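You operate a simulated robot arm through the tools that you are given. There is no shell and no other tool.

Carry out the task below with a simulated robot arm. There is one attempt and no reset: what you move stays moved.

TASK
Put things in order on the top of the work table. At the end: the silver steel bolt from the top of the work table is on the brown box (marked "FUSES"); the orange roll stands where the yellow tube (marked "FILL") stood; the yellow tube from the top of the work table stands where the silver steel bolt stood; the white bulb from the top of the work table stands where the orange roll stood; whatever was shut is shut again. Leave all else as you found it, and nothing knocked over.

It is judged by the outcome, as a careful person would: the job done as asked, and still so three seconds after it is handed in. It fails if anything else is knocked over, pushed out of place, dropped, spilled or broken.

THE ROBOT
A 6-joint arm with a two-finger parallel gripper, fixed in place. Base frame: the origin is at the foot of the arm, x ahead of it, y to its left, z up; the work surface is at about z = 0. Readings come in cm, degrees, newtons and seconds.
With the tool pointing down near the work surface it reaches from about 14 to 58 cm from the base axis. Its first joint turns from -66.0 to 66.0 degrees. Payload 2.1 kg.
Tool frame: the origin (TCP) lies between the finger pads and is the grasp point; the fingertips stand 3 cm ahead of it; z points along the fingers, y is the line along which they close. Largest opening 9.4 cm; finger width 2.8, thickness 1; the body of the gripper, 5 by 9.6 cm, starts 5.5 cm behind the TCP.
Orientation is told as [roll, pitch, yaw] about the base's x, y, z axes, in that order, counted from this pose: with the fingers straight down and closing along the base's y, the tool's x points along the base's -x, its y along +y and its z along -z.

THE INTERFACE
- The arm moves only by the tool send_rows. Its argument "motion" is one flat list of numbers, 7 for each row, row after row: the turn, a rotation vector about the tool's x, y, z in units of 90 degrees (1.0 is 90 degrees), then the shift along the tool's x, y, z in units of 100 mm (1.0 is 100 mm), then the opening, from 0 (shut) to 1 (fully open). In form: [ax, ay, az, tx, ty, tz, gripper, ax, ay, az, tx, ty, tz, gripper, ...]. A call has 1 to 20 rows; each row is the pose to reach, as a shift and turn from the pose commanded when the call began, along the tool's axes at that moment. A call with a number of a shift or a turn outside -1 to 1 is refused whole. Each row takes 0.2 s and may step no farther than 5 cm and 8.6 degrees from the row before; otherwise, or with a gripper value out of range, the whole call is refused. Where a pose cannot be reached the arm comes as near as it can. A force on the tool above 40 N (or 10 N above the force at the start of the call, whichever is more), or a blocked arm, ends the call early, and 0.2 s more pass. The fingers move at their own pace (about 7.2 cm/s each) and stop on an object; they squeeze with about 27 N. The grip force told is the motor's: it shows also when the fingers shut on nothing. Time passes only in rows, and 0.2 s behind the last, so rows that repeat a pose let the fingers close. It gives the time, the measured TCP pose, the force on the tool (base axes), the opening and the grip force at its end, in the units of the frame above (readings bear some noise), with the torque about the TCP (base axes, N m) and any sound that the robot's microphone picked up, and new pictures: "pictures" is both (left out), scene, wrist or none.
- Cameras (640 x 400 px; columns grow to the right, rows downward): "scene" is fixed at [6.75, -38.48, 48.32]; the picture's right is [0.63, -0.78, 0.00], its down [-0.45, -0.36, -0.81] and it looks along [0.64, 0.51, -0.58] (base axes); focal length 245 px, centre (320, 200). "wrist" rides on the gripper at [7.6, 1.4, -10.2] in the tool frame; the picture's right is [-0.18, 0.98, 0.00], its down [-0.75, -0.14, -0.64] and it looks along [-0.63, -0.12, 0.77] (tool axes); focal length 243 px, centre (320, 200). There is no depth. A picture from a camera that has moved, and an enlarged one, comes with that camera's place and axes in the base frame and with its lens.
- zoom(camera, box): a new picture of the part [left, top, right, bottom] of that camera's present view, enlarged. The clock stands still meanwhile.
- job_done(): hands the job in; it is judged then, once.

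Places have to be worked out from the pictures, the camera data and where the tool is seen. Open the gripper and draw the arm clear of the work before you hand the job in, unless the task says otherwise.

The tools are called by a JSON object that holds its "fn" and its "kwargs". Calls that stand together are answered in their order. send_rows: Moves the arm, as the interface text tells. Its arguments: {"type":"object","properties":{"motion":{"type":"array"},"pictures":{"type":"string","enum":["both","scene","wrist","none"]}},"required":["motion"]} The other tools are called the same way: zoom (camera, box) takes an enlarged picture of a part of a camera's view; job_done () hands the job in.

At the start:

```text
t: 0.0
tool_pos: [37.08, 2.14, 26.88]
orientation: [0.0, 0.0, 0.0]
wrist_force: [-1.1, 0.0, -0.4]
ft_torque: [0.01, -0.03, -0.02]
finger_gap: 9.41
finger_force: 0.0
```

scene: 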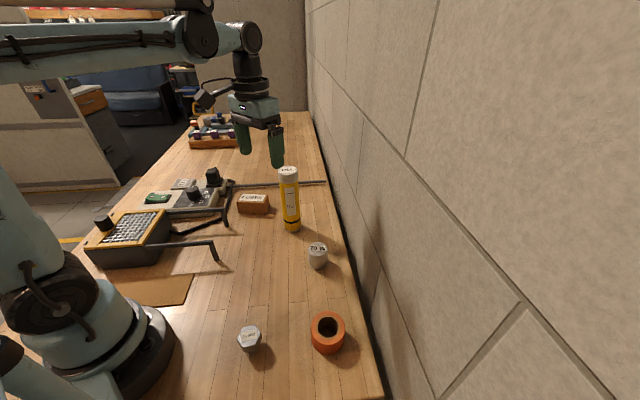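
wrist: 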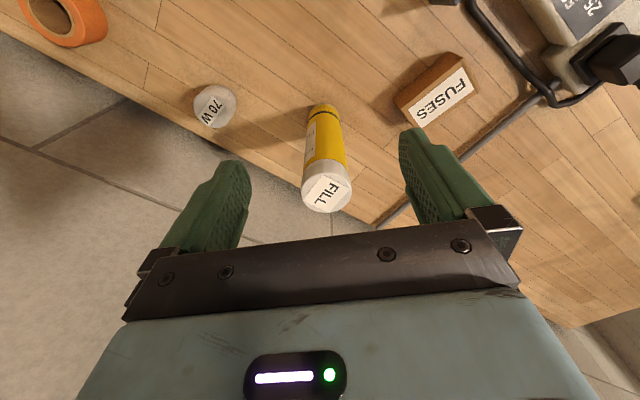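

I start by taking enlarged views of the table to locate the objects precisely.

{"fn": "zoom", "kwargs": {"camera": "scene", "box": [200, 150, 360, 250]}}

{"fn": "zoom", "kwargs": {"camera": "scene", "box": [210, 230, 390, 380]}}

{"fn": "zoom", "kwargs": {"camera": "scene", "box": [70, 160, 270, 310]}}

{"fn": "zoom", "kwargs": {"camera": "wrist", "box": [0, 0, 640, 250]}}

```text
4.00 times, centred on (280, 200) of scene
camera zoom: at [6.75, -38.48, 48.32], right [0.63, -0.78, 0.0], down [-0.45, -0.36, -0.81], along [0.64, 0.51, -0.58], focal length 981 px, centre (480, 200)
```

zoom: 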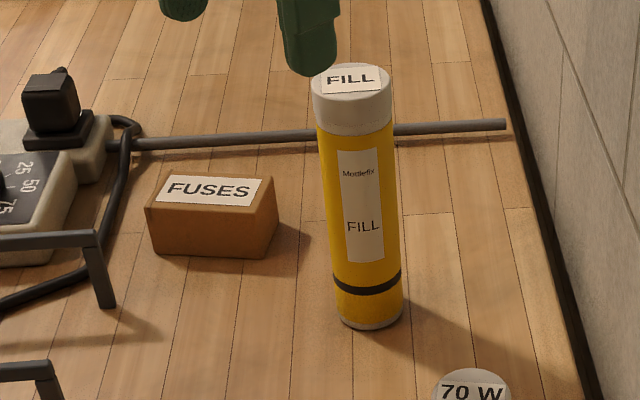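

```text
2.67 times, centred on (300, 305) of scene
camera zoom: at [6.75, -38.48, 48.32], right [0.63, -0.78, 0.0], down [-0.45, -0.36, -0.81], along [0.64, 0.51, -0.58], focal length 654 px, centre (373, -80)
```

zoom: 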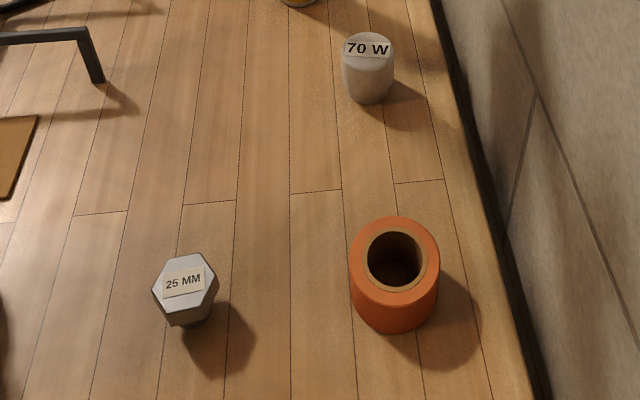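

```text
2.67 times, centred on (170, 235) of scene
camera zoom: at [6.75, -38.48, 48.32], right [0.63, -0.78, 0.0], down [-0.45, -0.36, -0.81], along [0.64, 0.51, -0.58], focal length 654 px, centre (720, 107)
```

zoom: 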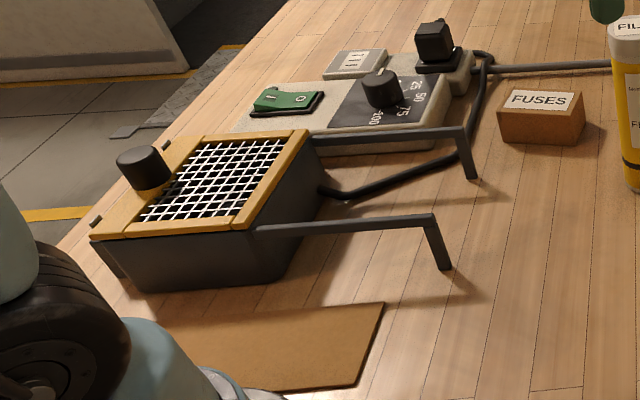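

```text
1.00 times, centred on (320, 125) of wrist (not enlarged: the box is as wide or as high as the picture)
camera zoom: at [29.26, 3.52, 37.05], right [0.18, 0.98, 0.0], down [0.75, -0.14, 0.64], along [0.63, -0.12, -0.77], focal length 243 px, centre (320, 275)
```

zoom: 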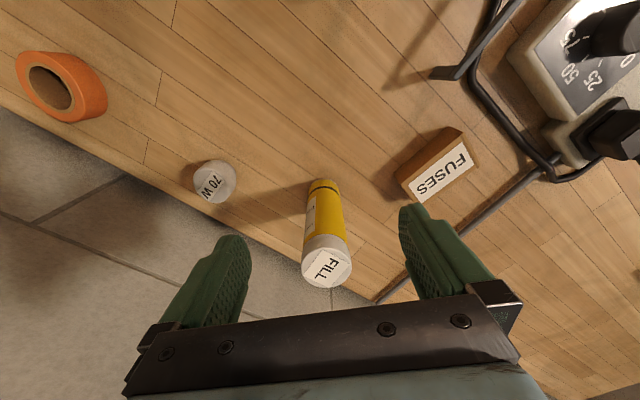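

{"fn": "zoom", "kwargs": {"camera": "scene", "box": [220, 310, 284, 360]}}

{"fn": "zoom", "kwargs": {"camera": "scene", "box": [290, 300, 370, 360]}}

{"fn": "zoom", "kwargs": {"camera": "scene", "box": [290, 230, 354, 280]}}

{"fn": "zoom", "kwargs": {"camera": "scene", "box": [225, 180, 289, 220]}}

{"fn": "zoom", "kwargs": {"camera": "scene", "box": [170, 90, 330, 190]}}

```text
8.00 times, centred on (252, 335) of scene
camera zoom: at [6.75, -38.48, 48.32], right [0.63, -0.78, 0.0], down [-0.45, -0.36, -0.81], along [0.64, 0.51, -0.58], focal length 1962 px, centre (864, -880)
```

zoom: 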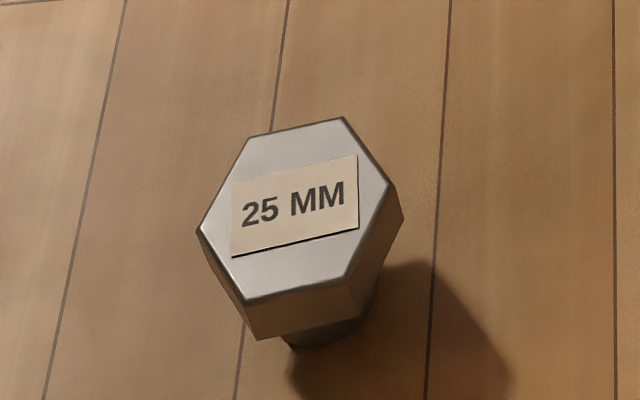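

```text
6.67 times, centred on (330, 330) of scene
camera zoom: at [6.75, -38.48, 48.32], right [0.63, -0.78, 0.0], down [-0.45, -0.36, -0.81], along [0.64, 0.51, -0.58], focal length 1635 px, centre (253, -667)
```

zoom: 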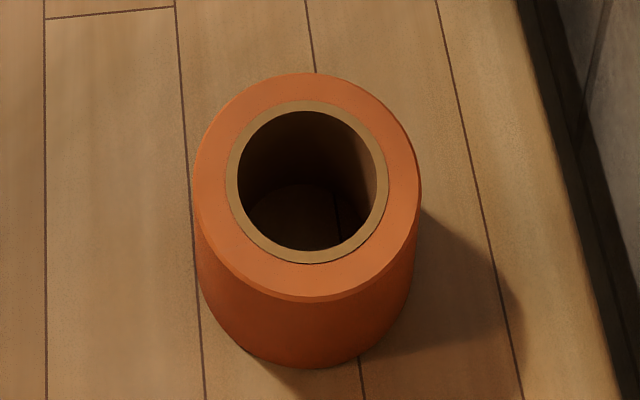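

```text
8.00 times, centred on (322, 255) of scene
camera zoom: at [6.75, -38.48, 48.32], right [0.63, -0.78, 0.0], down [-0.45, -0.36, -0.81], along [0.64, 0.51, -0.58], focal length 1962 px, centre (304, -240)
```

zoom: 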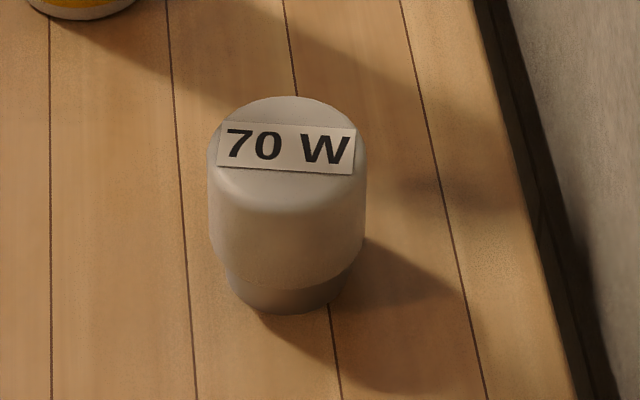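

```text
10.00 times, centred on (257, 200) of scene
camera zoom: at [6.75, -38.48, 48.32], right [0.63, -0.78, 0.0], down [-0.45, -0.36, -0.81], along [0.64, 0.51, -0.58], focal length 2452 px, centre (950, 200)
```

zoom: 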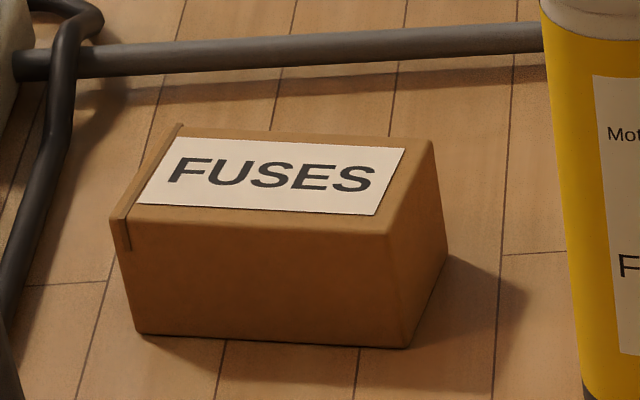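

```text
4.00 times, centred on (250, 140) of scene
camera zoom: at [6.75, -38.48, 48.32], right [0.63, -0.78, 0.0], down [-0.45, -0.36, -0.81], along [0.64, 0.51, -0.58], focal length 981 px, centre (600, 440)
```

zoom: 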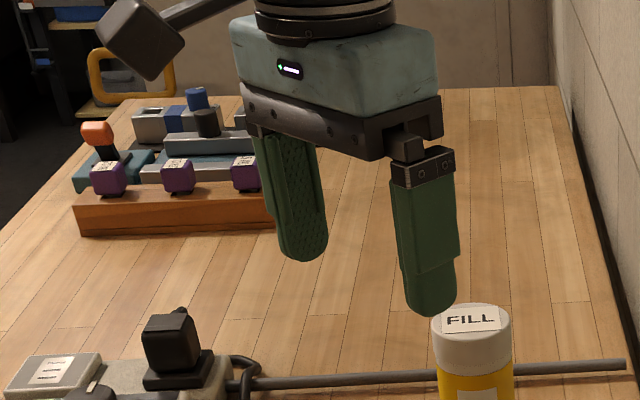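

The bolt stands head-up near (15.4, -15.4), the roll near (25.4, -25.3), the bulb near (38.1, -12.6), the tube near (43.6, 1.6) and the box near (42.4, 17.2). I'll move toward the bolt first, turning the gripper to match its hex flats.

{"fn": "send_rows", "kwargs": {"motion": [0, 0, 0.0703, 0.1667, -0.1167, 0.05, 1, 0, 0, 0.1407, 0.3333, -0.2333, 0.1, 1, 0, 0, 0.211, 0.5, -0.35, 0.15, 1, 0, 0, 0.2813, 0.6667, -0.4667, 0.2, 1, 0, 0, 0.3517, 0.8333, -0.5833, 0.25, 1, 0, 0, 0.422, 1.0, -0.7, 0.3, 1], "pictures": "both"}}

```text
t: 1.4
tool_pos: [27.01, -4.8, 23.88]
orientation: [0.0, 0.0, -38.1]
wrist_force: [-0.6, 0.4, 0.0]
ft_torque: [-0.02, -0.01, -0.02]
finger_gap: 9.41
finger_force: 0.0
camera wrist: at [21.77, 0.94, 34.06], right [0.75, 0.66, 0.0], down [0.51, -0.58, 0.64], along [0.42, -0.48, -0.77], focal length 243 px, centre (320, 200)
```

scene: 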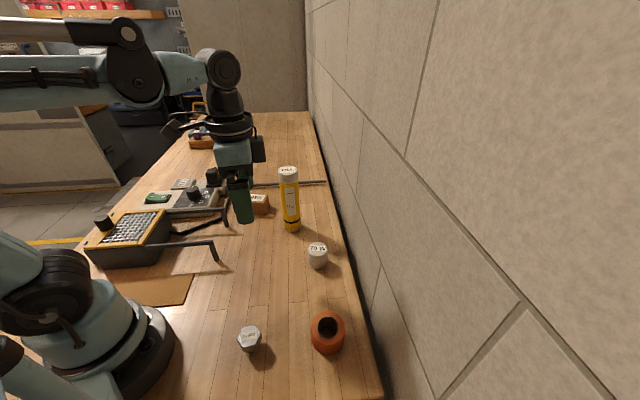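
wrist: 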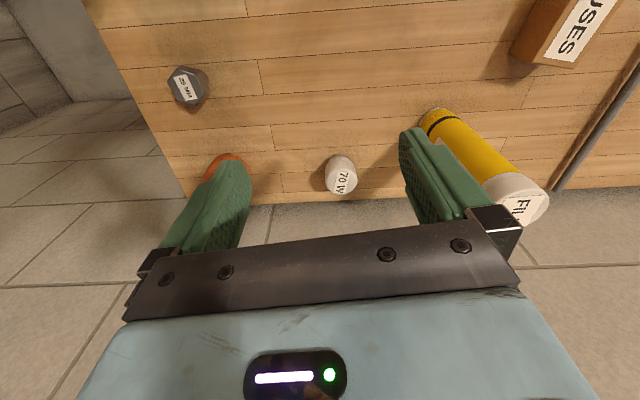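

The arm tracks well. I continue toward the bolt, lowering gradually, to get a close view from the wrist camera.

{"fn": "send_rows", "kwargs": {"motion": [0, 0, 0, 0.03, -0.16, 0.05, 1, 0, 0, 0, 0.06, -0.32, 0.1, 1, 0, 0, 0, 0.09, -0.48, 0.15, 1, 0, 0, 0, 0.12, -0.64, 0.2, 1, 0, 0, 0, 0.15, -0.8, 0.25, 1, 0, 0, 0, 0.18, -0.96, 0.3, 1], "pictures": "none"}}

{"fn": "send_rows", "kwargs": {"motion": [0, 0, 0, 0.02, -0.12, 0.05, 1, 0, 0, 0, 0.04, -0.24, 0.1, 1, 0, 0, 0, 0.06, -0.36, 0.15, 1, 0, 0, 0, 0.08, -0.48, 0.2, 1, 0, 0, 0, 0.1, -0.58, 0.25, 1, 0, 0, 0, 0.1, -0.58, 0.3, 1], "pictures": "both"}}

```text
t: 2.8
tool_pos: [19.67, -11.46, 21.02]
orientation: [0.0, 0.0, -38.0]
wrist_force: [0.2, -0.3, -0.1]
ft_torque: [0.0, -0.01, 0.02]
finger_gap: 9.39
finger_force: 0.0
```

```text
t: 4.2
tool_pos: [15.39, -15.31, 17.88]
orientation: [0.0, 0.0, -38.0]
wrist_force: [-1.0, -0.3, -0.3]
ft_torque: [0.02, -0.02, -0.01]
finger_gap: 9.41
finger_force: 0.0
camera wrist: at [10.1, -9.52, 28.03], right [0.75, 0.66, 0.0], down [0.51, -0.58, 0.64], along [0.42, -0.48, -0.77], focal length 243 px, centre (320, 200)
```

scene: 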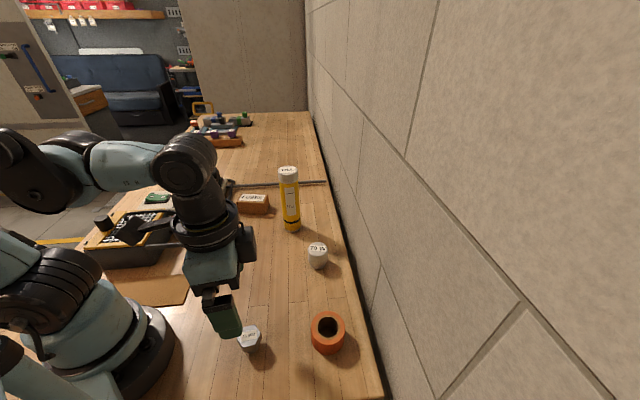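
wrist: 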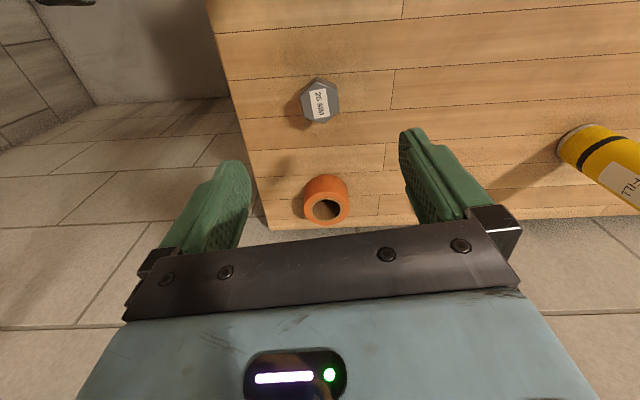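

{"fn": "zoom", "kwargs": {"camera": "wrist", "box": [270, 60, 370, 140]}}

{"fn": "zoom", "kwargs": {"camera": "wrist", "box": [270, 150, 390, 240]}}

{"fn": "zoom", "kwargs": {"camera": "scene", "box": [180, 260, 308, 360]}}

```text
5.00 times, centred on (320, 100) of wrist
camera zoom: at [10.1, -9.52, 28.03], right [0.75, 0.66, 0.0], down [0.51, -0.58, 0.64], along [0.42, -0.48, -0.77], focal length 1213 px, centre (320, 700)
```

zoom: 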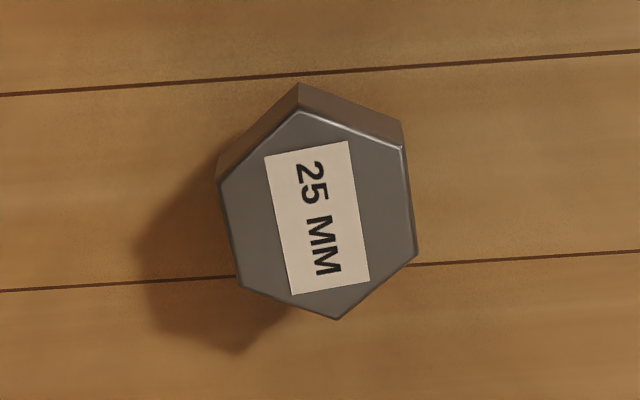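

```text
4.44 times, centred on (330, 195) of wrist
camera zoom: at [10.1, -9.52, 28.03], right [0.75, 0.66, 0.0], down [0.51, -0.58, 0.64], along [0.42, -0.48, -0.77], focal length 1078 px, centre (276, 222)
```

zoom: 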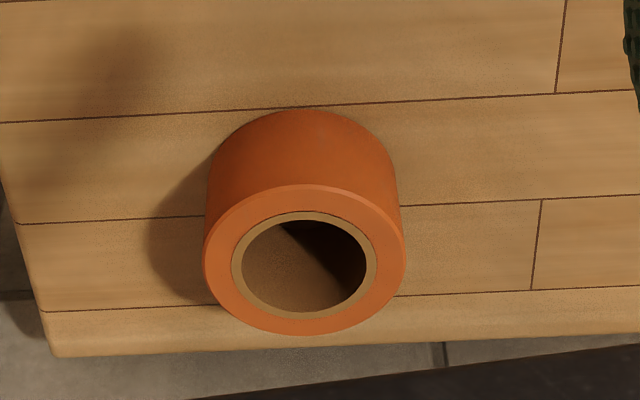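

```text
4.00 times, centred on (244, 310) of scene
camera zoom: at [6.75, -38.48, 48.32], right [0.63, -0.78, 0.0], down [-0.45, -0.36, -0.81], along [0.64, 0.51, -0.58], focal length 981 px, centre (624, -240)
```

zoom: 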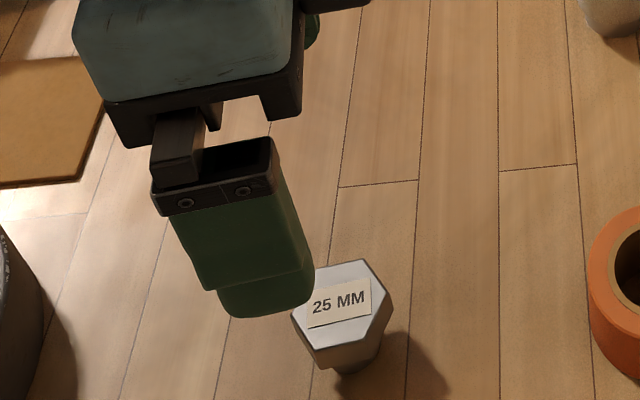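

Both cameras agree: the bolt head is centred at about (15.46, -15.46), its top at z≈4.0, and its flats line up with the fingers. I descend in two steps to TCP z≈4.2 so the fingertips stay 1.2 cm above the table.

{"fn": "send_rows", "kwargs": {"motion": [0, 0, 0, -0.015, -0.007, 0.14, 1, 0, 0, 0, -0.015, -0.007, 0.28, 1, 0, 0, 0, -0.015, -0.007, 0.42, 1, 0, 0, 0, -0.015, -0.007, 0.56, 1, 0, 0, 0, -0.015, -0.007, 0.7, 1], "pictures": "both"}}

```text
t: 5.4
tool_pos: [15.51, -15.4, 10.89]
orientation: [0.0, 0.1, -38.0]
wrist_force: [-0.2, -0.2, 0.2]
ft_torque: [-0.01, 0.01, 0.01]
finger_gap: 9.39
finger_force: 0.0
camera wrist: at [10.16, -9.66, 21.05], right [0.75, 0.66, 0.0], down [0.51, -0.58, 0.64], along [0.42, -0.48, -0.77], focal length 243 px, centre (320, 200)
```

scene: 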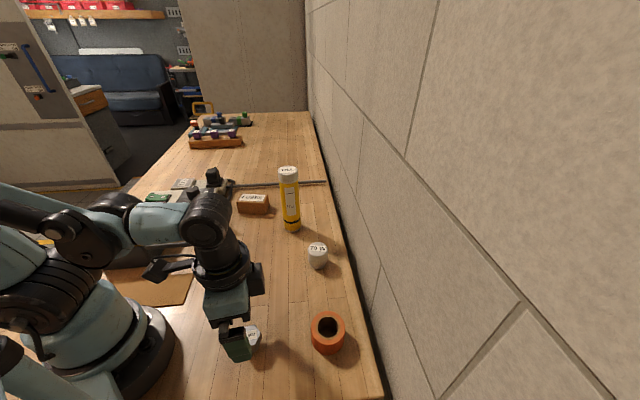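
wrist: 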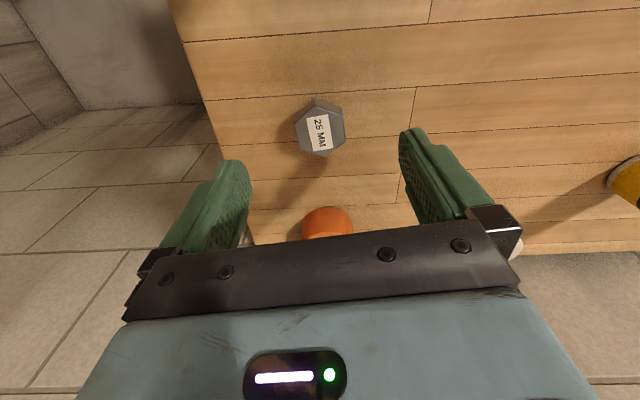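

The bolt sits centred between the fingers. I descend the rest of the way and close the gripper.

{"fn": "send_rows", "kwargs": {"motion": [0, 0, 0, 0, 0, 0.14, 1, 0, 0, 0, 0, 0, 0.28, 1, 0, 0, 0, 0, 0, 0.42, 1, 0, 0, 0, 0, 0, 0.56, 1, 0, 0, 0, 0, 0, 0.67, 1, 0, 0, 0, 0, 0, 0.67, 1], "pictures": "both"}}

```text
t: 6.8
tool_pos: [15.37, -15.51, 4.21]
orientation: [0.0, 0.0, -38.0]
wrist_force: [0.3, -0.4, -0.3]
ft_torque: [0.01, -0.01, -0.01]
finger_gap: 9.39
finger_force: 0.0
camera wrist: at [10.1, -9.66, 14.35], right [0.75, 0.66, 0.0], down [0.51, -0.58, 0.64], along [0.42, -0.48, -0.77], focal length 243 px, centre (320, 200)
```

scene: 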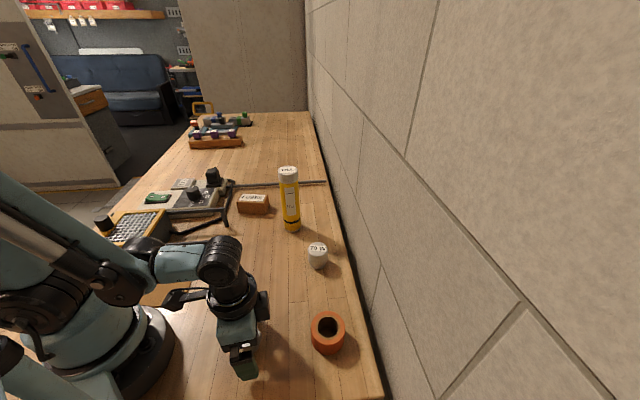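
wrist: 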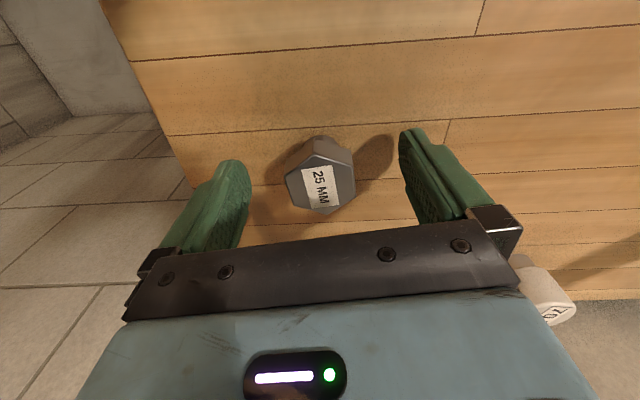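

The bolt head is between the fingers, within 3 mm of centre. I close on it and hold.

{"fn": "send_rows", "kwargs": {"motion": [0, 0, 0, 0, 0, 0, 0.6, 0, 0, 0, 0, 0, 0, 0.4, 0, 0, 0, 0, 0, 0, 0.2, 0, 0, 0, 0, 0, 0, 0, 0, 0, 0, 0, 0, 0, 0, 0, 0, 0, 0, 0, 0, 0], "pictures": "both"}}

```text
t: 8.2
tool_pos: [15.38, -15.49, 4.23]
orientation: [0.0, 0.0, -38.0]
wrist_force: [-0.5, 0.4, 0.0]
ft_torque: [0.01, -0.01, 0.03]
finger_gap: 4.0
finger_force: 27.2
camera wrist: at [10.1, -9.67, 14.37], right [0.75, 0.66, 0.0], down [0.51, -0.58, 0.64], along [0.42, -0.48, -0.77], focal length 243 px, centre (320, 200)
```

scene: 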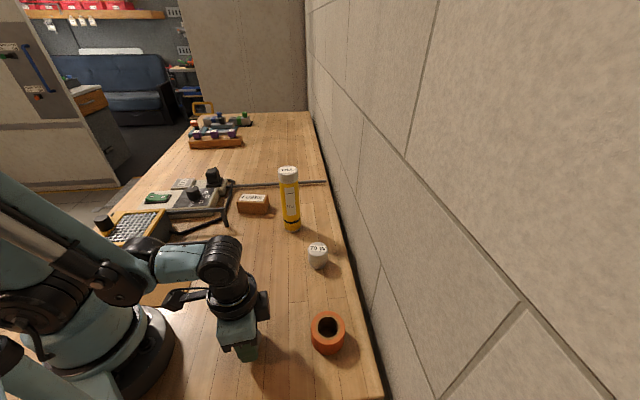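
wrist: 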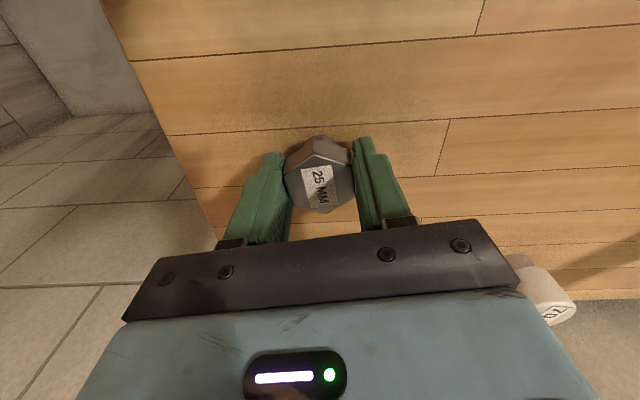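

The fingers stopped on the head at 4.0 cm with full force. I lift straight up and check that the bolt comes along.

{"fn": "send_rows", "kwargs": {"motion": [0, 0, 0, 0, 0, -0.05, 0, 0, 0, 0, 0, 0, -0.15, 0, 0, 0, 0, 0, 0, -0.3, 0, 0, 0, 0, 0, 0, -0.45, 0, 0, 0, 0, 0, 0, -0.6, 0, 0, 0, 0, 0, 0, -0.8, 0, 0, 0, 0, 0, 0, -1.0, 0], "pictures": "both"}}

```text
t: 9.8
tool_pos: [15.3, -15.55, 14.16]
orientation: [0.0, 0.1, -38.1]
wrist_force: [0.6, -1.0, -0.6]
ft_torque: [0.01, -0.01, -0.03]
finger_gap: 3.64
finger_force: 27.2
camera wrist: at [10.07, -9.63, 24.34], right [0.75, 0.66, 0.0], down [0.51, -0.58, 0.64], along [0.42, -0.48, -0.77], focal length 243 px, centre (320, 200)
```

scene: 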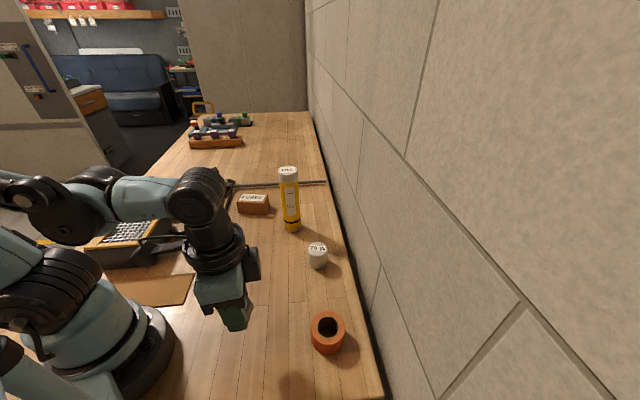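
wrist: 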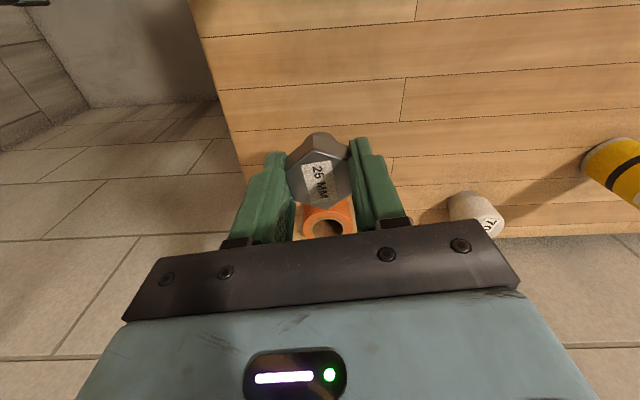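

{"fn": "zoom", "kwargs": {"camera": "wrist", "box": [230, 110, 420, 250]}}

{"fn": "zoom", "kwargs": {"camera": "scene", "box": [190, 270, 290, 350]}}

```text
2.86 times, centred on (325, 180) of wrist
camera zoom: at [10.07, -9.63, 24.34], right [0.75, 0.66, 0.0], down [0.51, -0.58, 0.64], along [0.42, -0.48, -0.77], focal length 693 px, centre (306, 257)
```

zoom: 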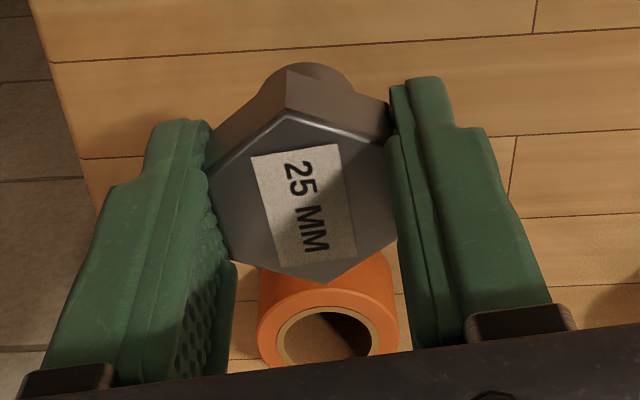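

```text
5.00 times, centred on (240, 310) of scene
camera zoom: at [6.75, -38.48, 48.32], right [0.63, -0.78, 0.0], down [-0.45, -0.36, -0.81], along [0.64, 0.51, -0.58], focal length 1226 px, centre (720, -350)
```

zoom: 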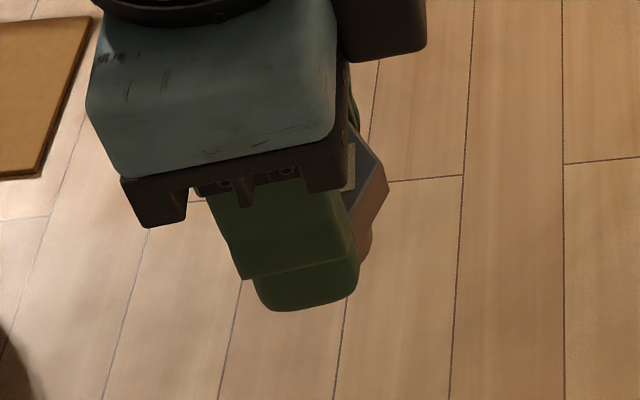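

The bolt is held level in the fingers. Carrying it toward the FUSES box at about (42.2, 17.1), along the tool's y axis.

{"fn": "send_rows", "kwargs": {"motion": [0, 0, 0, 0, 0.1, -0.03, 0, 0, 0, 0, 0, 0.25, -0.06, 0, 0, 0, 0, -0.01, 0.45, -0.09, 0, 0, 0, 0, -0.01, 0.65, -0.12, 0, 0, 0, 0, -0.02, 0.85, -0.15, 0, 0, 0, 0, -0.02, 1.0, -0.15, 0], "pictures": "none"}}

{"fn": "send_rows", "kwargs": {"motion": [0, 0, 0, 0, 0.2, 0, 0, 0, 0, 0, 0, 0.4, 0, 0, 0, 0, 0, -0.01, 0.6, 0, 0, 0, 0, 0, -0.01, 0.8, 0, 0, 0, 0, 0, -0.02, 1.0, 0, 0], "pictures": "wrist"}}

```text
t: 11.2
tool_pos: [21.79, -7.77, 15.7]
orientation: [0.0, 0.0, -38.0]
wrist_force: [0.1, -0.6, -1.9]
ft_torque: [0.02, 0.0, 0.0]
finger_gap: 3.66
finger_force: 27.2
```

```text
t: 12.4
tool_pos: [28.0, 0.14, 15.7]
orientation: [-0.1, 0.0, -37.9]
wrist_force: [-0.7, -0.3, -0.6]
ft_torque: [-0.01, 0.0, 0.0]
finger_gap: 3.64
finger_force: 27.0
camera wrist: at [22.78, 5.92, 25.83], right [0.75, 0.66, 0.0], down [0.51, -0.58, 0.64], along [0.42, -0.48, -0.77], focal length 243 px, centre (320, 200)
```

wrist: 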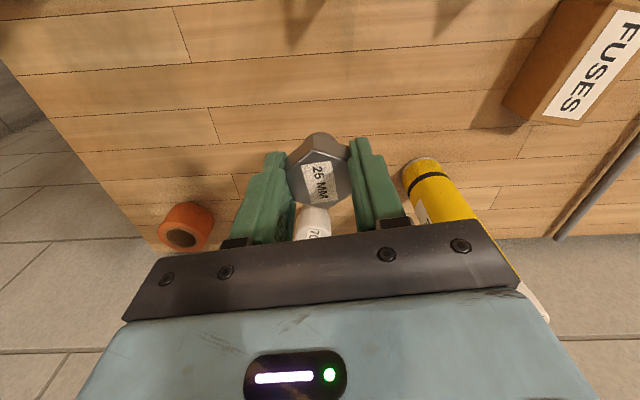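

The bolt hangs steady and clear of the tube. Continuing toward the box.

{"fn": "send_rows", "kwargs": {"motion": [0, 0, 0, 0, 0.2, 0, 0, 0, 0, 0, -0.01, 0.4, 0, 0, 0, 0, 0, -0.02, 0.6, 0, 0, 0, 0, 0, -0.03, 0.8, 0, 0, 0, 0, 0, -0.03, 1.0, 0, 0], "pictures": "none"}}

{"fn": "send_rows", "kwargs": {"motion": [0, 0, 0, 0, 0.2, 0, 0, 0, 0, -0.084, -0.01, 0.4, 0, 0, 0, 0, -0.169, -0.02, 0.6, 0, 0, 0, 0, -0.253, -0.03, 0.75, 0, 0, 0, 0, -0.338, -0.03, 0.85, 0, 0, 0, 0, -0.422, -0.03, 0.85, 0, 0], "pictures": "both"}}

```text
t: 13.6
tool_pos: [34.45, 7.84, 15.77]
orientation: [-0.1, -0.1, -37.9]
wrist_force: [0.0, -0.5, -0.5]
ft_torque: [0.0, 0.03, 0.03]
finger_gap: 3.63
finger_force: 26.9
```

```text
t: 15.0
tool_pos: [39.8, 14.4, 15.67]
orientation: [0.1, 0.0, 0.2]
wrist_force: [-0.1, 0.9, -1.5]
ft_torque: [-0.04, 0.01, -0.01]
finger_gap: 3.64
finger_force: 26.8
camera wrist: at [32.1, 15.69, 25.84], right [0.18, 0.98, 0.0], down [0.75, -0.14, 0.64], along [0.63, -0.12, -0.77], focal length 243 px, centre (320, 200)
```

scene: 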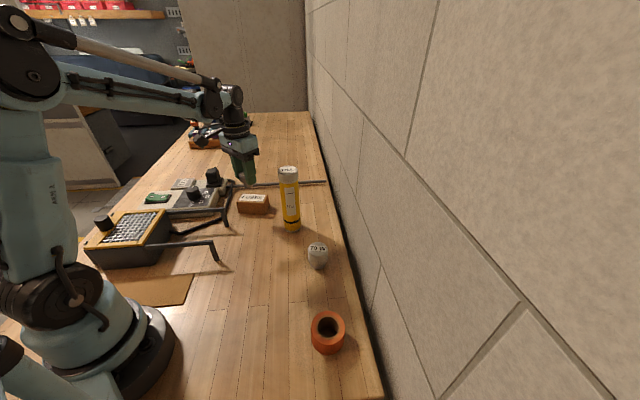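
wrist: 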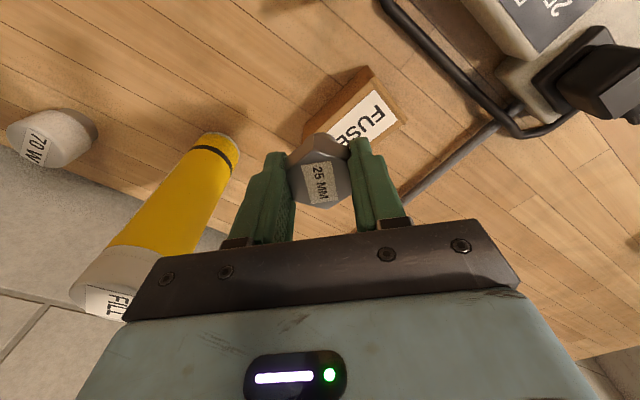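

{"fn": "zoom", "kwargs": {"camera": "wrist", "box": [270, 40, 440, 220]}}

{"fn": "zoom", "kwargs": {"camera": "scene", "box": [200, 130, 300, 230]}}

```text
2.22 times, centred on (355, 130) of wrist
camera zoom: at [32.1, 15.69, 25.84], right [0.18, 0.98, 0.0], down [0.75, -0.14, 0.64], along [0.63, -0.12, -0.77], focal length 539 px, centre (242, 356)
```

zoom: 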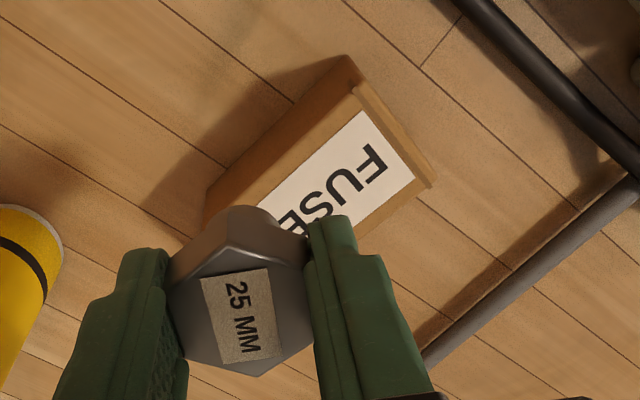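

```text
4.00 times, centred on (250, 180) of scene
camera zoom: at [6.75, -38.48, 48.32], right [0.63, -0.78, 0.0], down [-0.45, -0.36, -0.81], along [0.64, 0.51, -0.58], focal length 981 px, centre (600, 280)
```

zoom: 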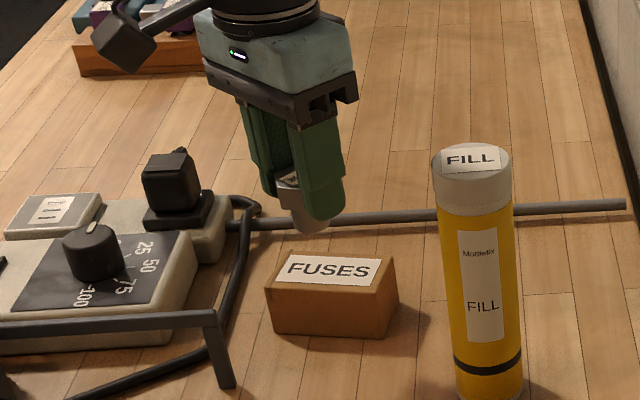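

Both cameras place the box top centre at about (42.15, 17.1), z≈4.4. I move over it and come down part way.

{"fn": "send_rows", "kwargs": {"motion": [0, 0, 0, -0.08, 0.09, 0, 0, 0, 0, 0, -0.16, 0.18, 0.05, 0, 0, 0, 0, -0.24, 0.27, 0.15, 0, 0, 0, 0, -0.24, 0.27, 0.3, 0, 0, 0, 0, -0.24, 0.27, 0.45, 0, 0, 0, 0, -0.24, 0.27, 0.55, 0, 0, 0, 0, -0.24, 0.27, 0.55, 0], "pictures": "both"}}

{"fn": "zoom", "kwargs": {"camera": "scene", "box": [210, 150, 310, 230]}}

{"fn": "zoom", "kwargs": {"camera": "wrist", "box": [240, 60, 440, 220]}}

```text
t: 16.6
tool_pos: [42.22, 16.93, 10.28]
orientation: [-0.1, 0.0, 0.0]
wrist_force: [0.1, -0.5, -1.7]
ft_torque: [0.01, 0.0, 0.0]
finger_gap: 3.65
finger_force: 26.8
camera wrist: at [34.54, 18.39, 20.4], right [0.18, 0.98, 0.0], down [0.75, -0.14, 0.64], along [0.63, -0.12, -0.77], focal length 243 px, centre (320, 200)
```

scene: 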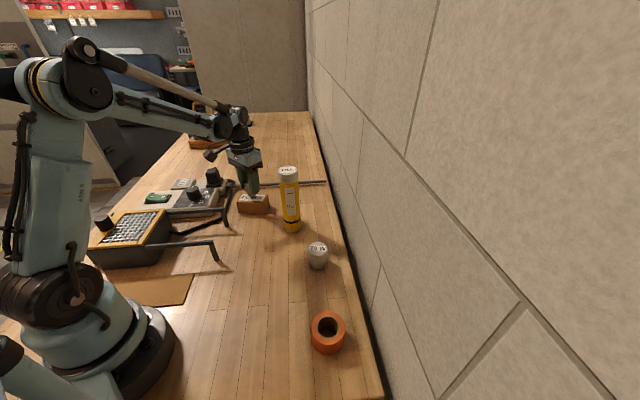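
wrist: 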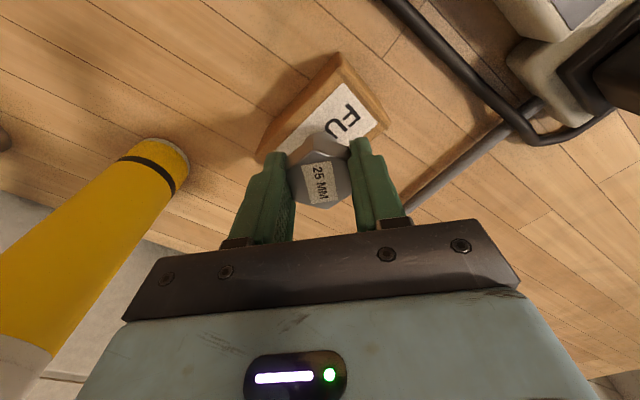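

```text
5.00 times, centred on (260, 190) of scene
camera zoom: at [6.75, -38.48, 48.32], right [0.63, -0.78, 0.0], down [-0.45, -0.36, -0.81], along [0.64, 0.51, -0.58], focal length 1226 px, centre (620, 250)
```

zoom: 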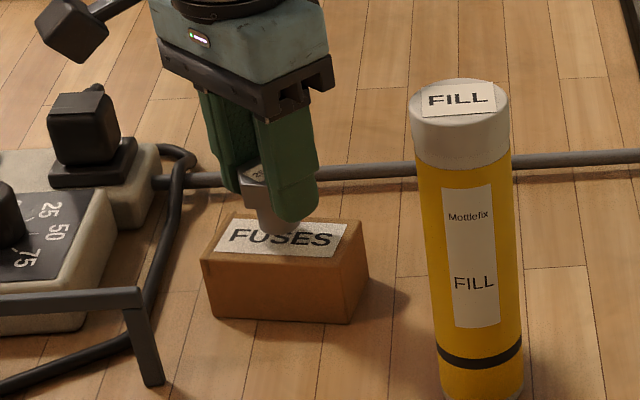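

```text
2.50 times, centred on (340, 140) of wrist
camera zoom: at [34.54, 18.39, 20.4], right [0.18, 0.98, 0.0], down [0.75, -0.14, 0.64], along [0.63, -0.12, -0.77], focal length 606 px, centre (270, 350)
```

zoom: 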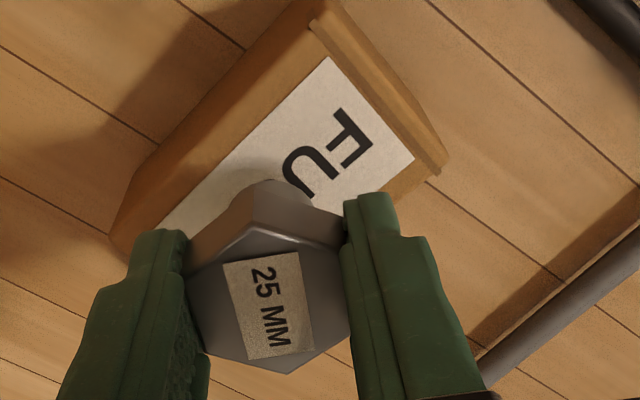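

The bolt's foot is over the middle of the box. I lower to just above the expected contact height.

{"fn": "send_rows", "kwargs": {"motion": [0, 0, 0, 0, 0, 0.05, 0, 0, 0, 0, 0, 0, 0.1, 0, 0, 0, 0, 0, 0, 0.13, 0, 0, 0, 0, 0, 0, 0.13, 0], "pictures": "none"}}

{"fn": "zoom", "kwargs": {"camera": "scene", "box": [225, 170, 285, 220]}}

```text
t: 17.6
tool_pos: [42.38, 16.82, 9.06]
orientation: [0.0, 0.1, 0.0]
wrist_force: [-1.2, 0.3, 12.3]
ft_torque: [-0.02, -0.01, 0.01]
finger_gap: 3.64
finger_force: 26.8
stopped in row 4: the force on the tool passed its limit at 42 N (the readings are from after the stop); the commanded pose is now the measured one
```

```text
8.00 times, centred on (255, 195) of scene
camera zoom: at [6.75, -38.48, 48.32], right [0.63, -0.78, 0.0], down [-0.45, -0.36, -0.81], along [0.64, 0.51, -0.58], focal length 1962 px, centre (840, 240)
```

zoom: 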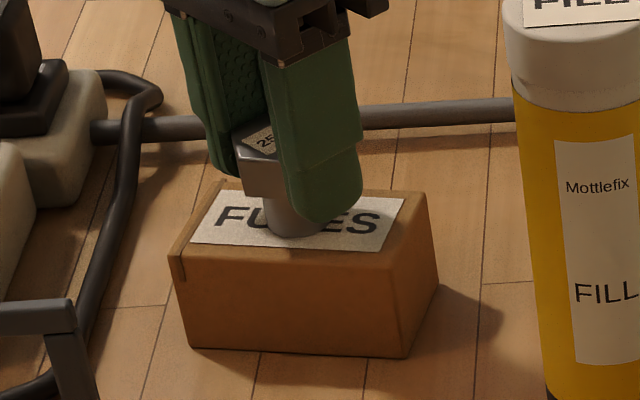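

The bolt has touched down on the box (12 N remaining press). I ease up by half a millimetre or so and open the fingers.

{"fn": "send_rows", "kwargs": {"motion": [0, 0, 0, 0, 0, -0.005, 0, 0, 0, 0, 0, 0, -0.005, 0, 0, 0, 0, 0, 0, -0.005, 0.5, 0, 0, 0, 0, 0, -0.005, 0.6, 0, 0, 0, 0, 0, -0.005, 0.65, 0, 0, 0, 0, 0, -0.005, 0.65], "pictures": "both"}}

{"fn": "zoom", "kwargs": {"camera": "scene", "box": [225, 170, 285, 220]}}

{"fn": "zoom", "kwargs": {"camera": "wrist", "box": [220, 60, 440, 240]}}

```text
t: 19.1
tool_pos: [42.28, 16.94, 9.03]
orientation: [0.0, 0.0, 0.0]
wrist_force: [0.2, -1.0, -0.5]
ft_torque: [0.0, -0.01, 0.02]
finger_gap: 6.1
finger_force: 0.0
camera wrist: at [34.53, 18.38, 19.22], right [0.18, 0.98, 0.0], down [0.75, -0.14, 0.64], along [0.63, -0.12, -0.77], focal length 243 px, centre (320, 200)
```

scene: 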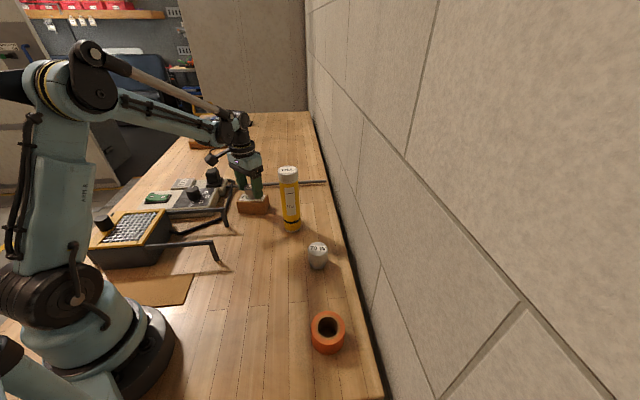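
wrist: 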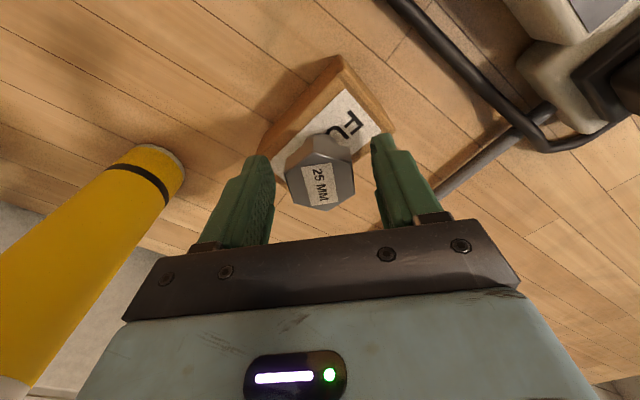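

```text
8.00 times, centred on (255, 195) of scene
camera zoom: at [6.75, -38.48, 48.32], right [0.63, -0.78, 0.0], down [-0.45, -0.36, -0.81], along [0.64, 0.51, -0.58], focal length 1962 px, centre (840, 240)
```

zoom: 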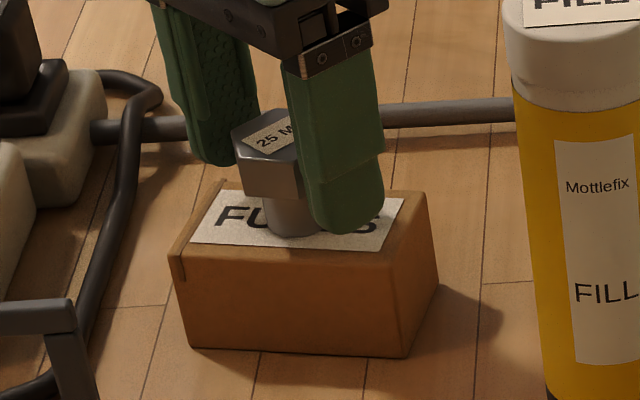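

```text
2.22 times, centred on (330, 150) of wrist
camera zoom: at [34.53, 18.38, 19.22], right [0.18, 0.98, 0.0], down [0.75, -0.14, 0.64], along [0.63, -0.12, -0.77], focal length 539 px, centre (298, 311)
```

zoom: 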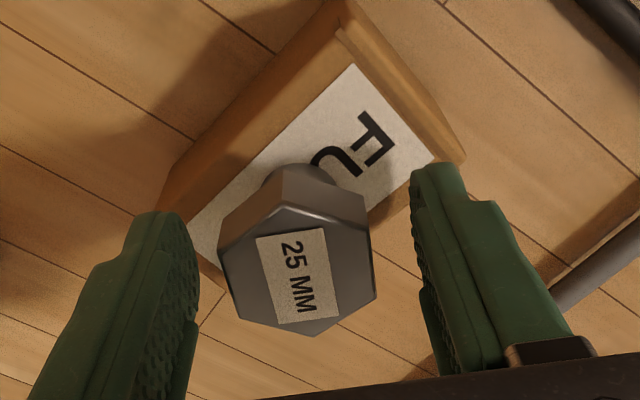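

The bolt stands upright and centred on the box. I raise the arm straight up, then head over to the tube.

{"fn": "send_rows", "kwargs": {"motion": [0, 0, 0, 0, 0, -0.1, 0.65, 0, 0, 0, 0, 0, -0.25, 0.65, 0, 0, 0, 0, 0, -0.5, 0.65, 0, 0, 0, 0, 0, -0.75, 0.8, 0, 0, 0, 0, 0, -1.0, 1], "pictures": "none"}}

{"fn": "send_rows", "kwargs": {"motion": [0, 0, 0, 0, 0, -0.25, 1, 0, 0, 0, 0, 0, -0.5, 1, 0, 0, 0, 0, -0.25, -0.6, 1, 0, 0, 0, 0, -0.5, -0.6, 1, 0, 0, 0, 0, -0.75, -0.6, 1, 0, 0, 0, 0, -1.0, -0.6, 1], "pictures": "both"}}

```text
t: 20.2
tool_pos: [42.28, 16.98, 19.04]
orientation: [-0.1, 0.0, 0.0]
wrist_force: [0.3, -0.5, -0.1]
ft_torque: [0.02, 0.02, 0.0]
finger_gap: 9.4
finger_force: 0.0
```

```text
t: 21.6
tool_pos: [42.38, 6.84, 25.08]
orientation: [0.1, 0.0, 0.0]
wrist_force: [-0.1, -0.1, 0.0]
ft_torque: [0.01, 0.0, -0.02]
finger_gap: 9.4
finger_force: 0.1
camera wrist: at [34.54, 8.3, 35.26], right [0.18, 0.98, 0.0], down [0.75, -0.14, 0.64], along [0.63, -0.12, -0.77], focal length 243 px, centre (320, 200)
```

scene: 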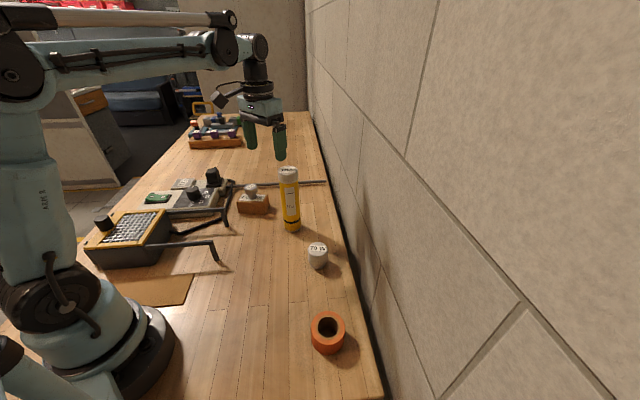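
wrist: 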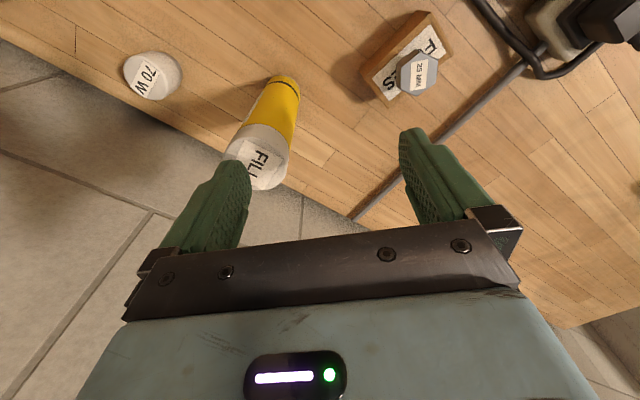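

The tube top is seen ahead and to the right; I move over it, staying high.

{"fn": "send_rows", "kwargs": {"motion": [0, 0, 0, -0.04, -0.15, 0, 1, 0, 0, 0, -0.07, -0.3, 0, 1, 0, 0, 0, -0.1, -0.42, 0, 1, 0, 0, 0, -0.11, -0.52, 0, 1, 0, 0, 0, -0.11, -0.52, 0, 1], "pictures": "both"}}

{"fn": "zoom", "kwargs": {"camera": "wrist", "box": [240, 60, 400, 240]}}

{"fn": "zoom", "kwargs": {"camera": "scene", "box": [240, 110, 340, 240]}}

```text
t: 22.9
tool_pos: [43.44, 1.65, 25.12]
orientation: [0.0, 0.0, 0.0]
wrist_force: [-0.2, -0.3, -0.4]
ft_torque: [0.0, -0.05, -0.01]
finger_gap: 9.4
finger_force: 0.0
camera wrist: at [35.67, 3.13, 35.18], right [0.18, 0.98, 0.0], down [0.75, -0.14, 0.64], along [0.63, -0.12, -0.77], focal length 243 px, centre (320, 200)
```

scene: 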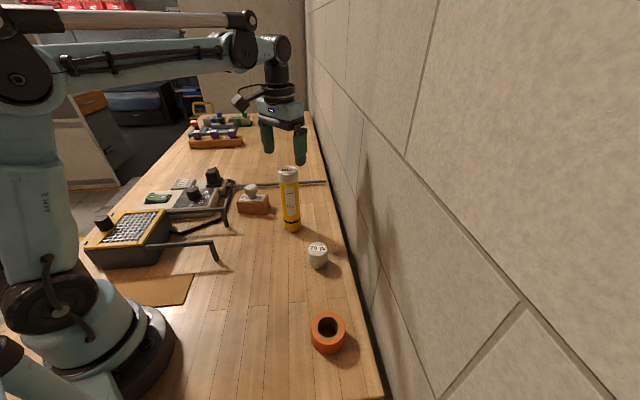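
wrist: 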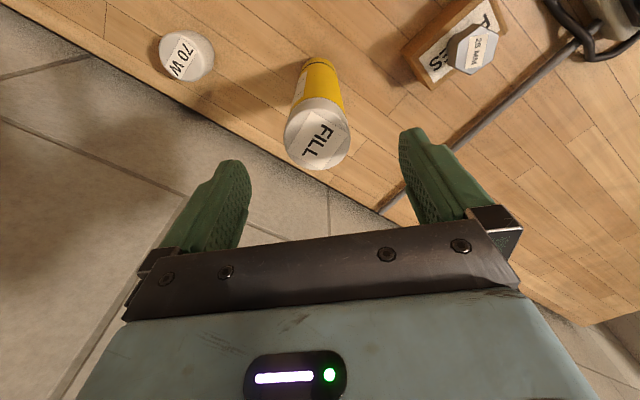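

```text
2.22 times, centred on (320, 150) of wrist
camera zoom: at [35.67, 3.13, 35.18], right [0.18, 0.98, 0.0], down [0.75, -0.14, 0.64], along [0.63, -0.12, -0.77], focal length 539 px, centre (320, 311)
```

zoom: 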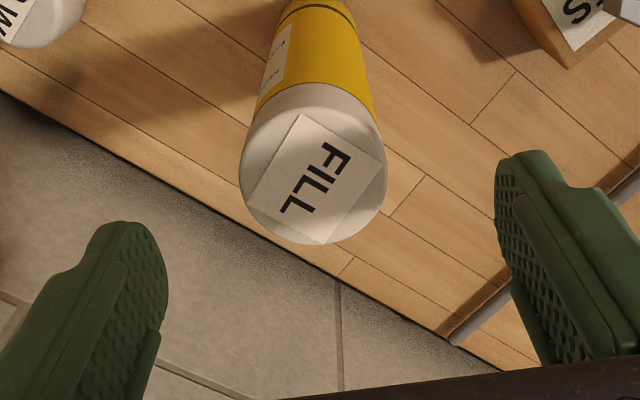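

```text
3.08 times, centred on (290, 175) of scene
camera zoom: at [6.75, -38.48, 48.32], right [0.63, -0.78, 0.0], down [-0.45, -0.36, -0.81], along [0.64, 0.51, -0.58], focal length 755 px, centre (412, 277)
```

zoom: 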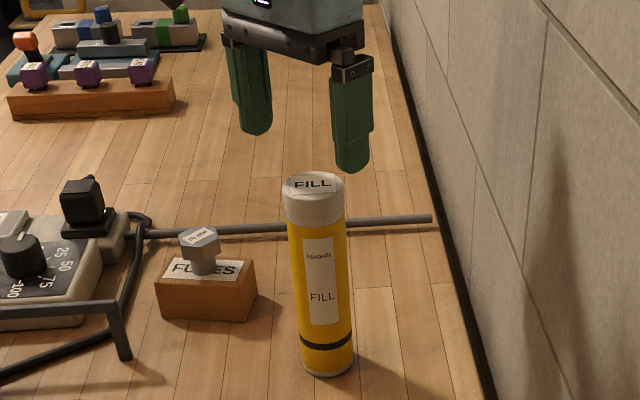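

The tube top is almost exactly under the TCP (about 43.4, 1.45). I descend with the fingers straddling it.

{"fn": "send_rows", "kwargs": {"motion": [0, 0, 0, 0, -0.015, 0.15, 1, 0, 0, 0, 0, -0.015, 0.3, 1, 0, 0, 0, 0, -0.015, 0.45, 1, 0, 0, 0, 0, -0.015, 0.6, 1, 0, 0, 0, 0, -0.015, 0.7, 1], "pictures": "both"}}

```text
t: 24.1
tool_pos: [43.41, 1.61, 18.0]
orientation: [0.0, 0.0, 0.1]
wrist_force: [0.2, 1.0, 0.2]
ft_torque: [0.03, -0.02, -0.02]
finger_gap: 9.39
finger_force: 0.0
camera wrist: at [35.6, 3.04, 28.16], right [0.18, 0.98, 0.0], down [0.75, -0.14, 0.64], along [0.63, -0.12, -0.77], focal length 243 px, centre (320, 200)
```

scene: 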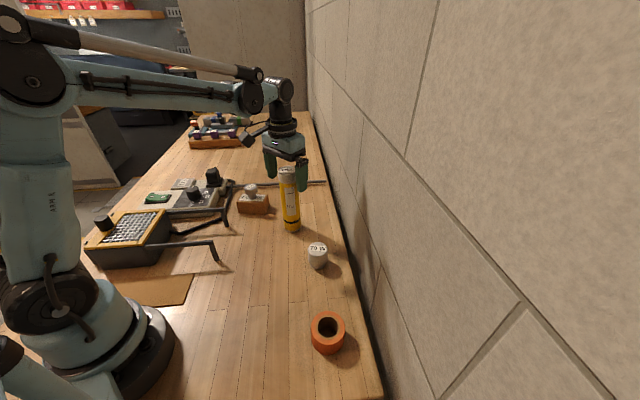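
wrist: 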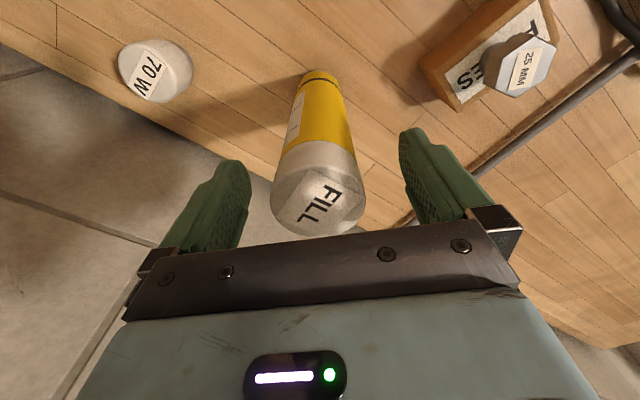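

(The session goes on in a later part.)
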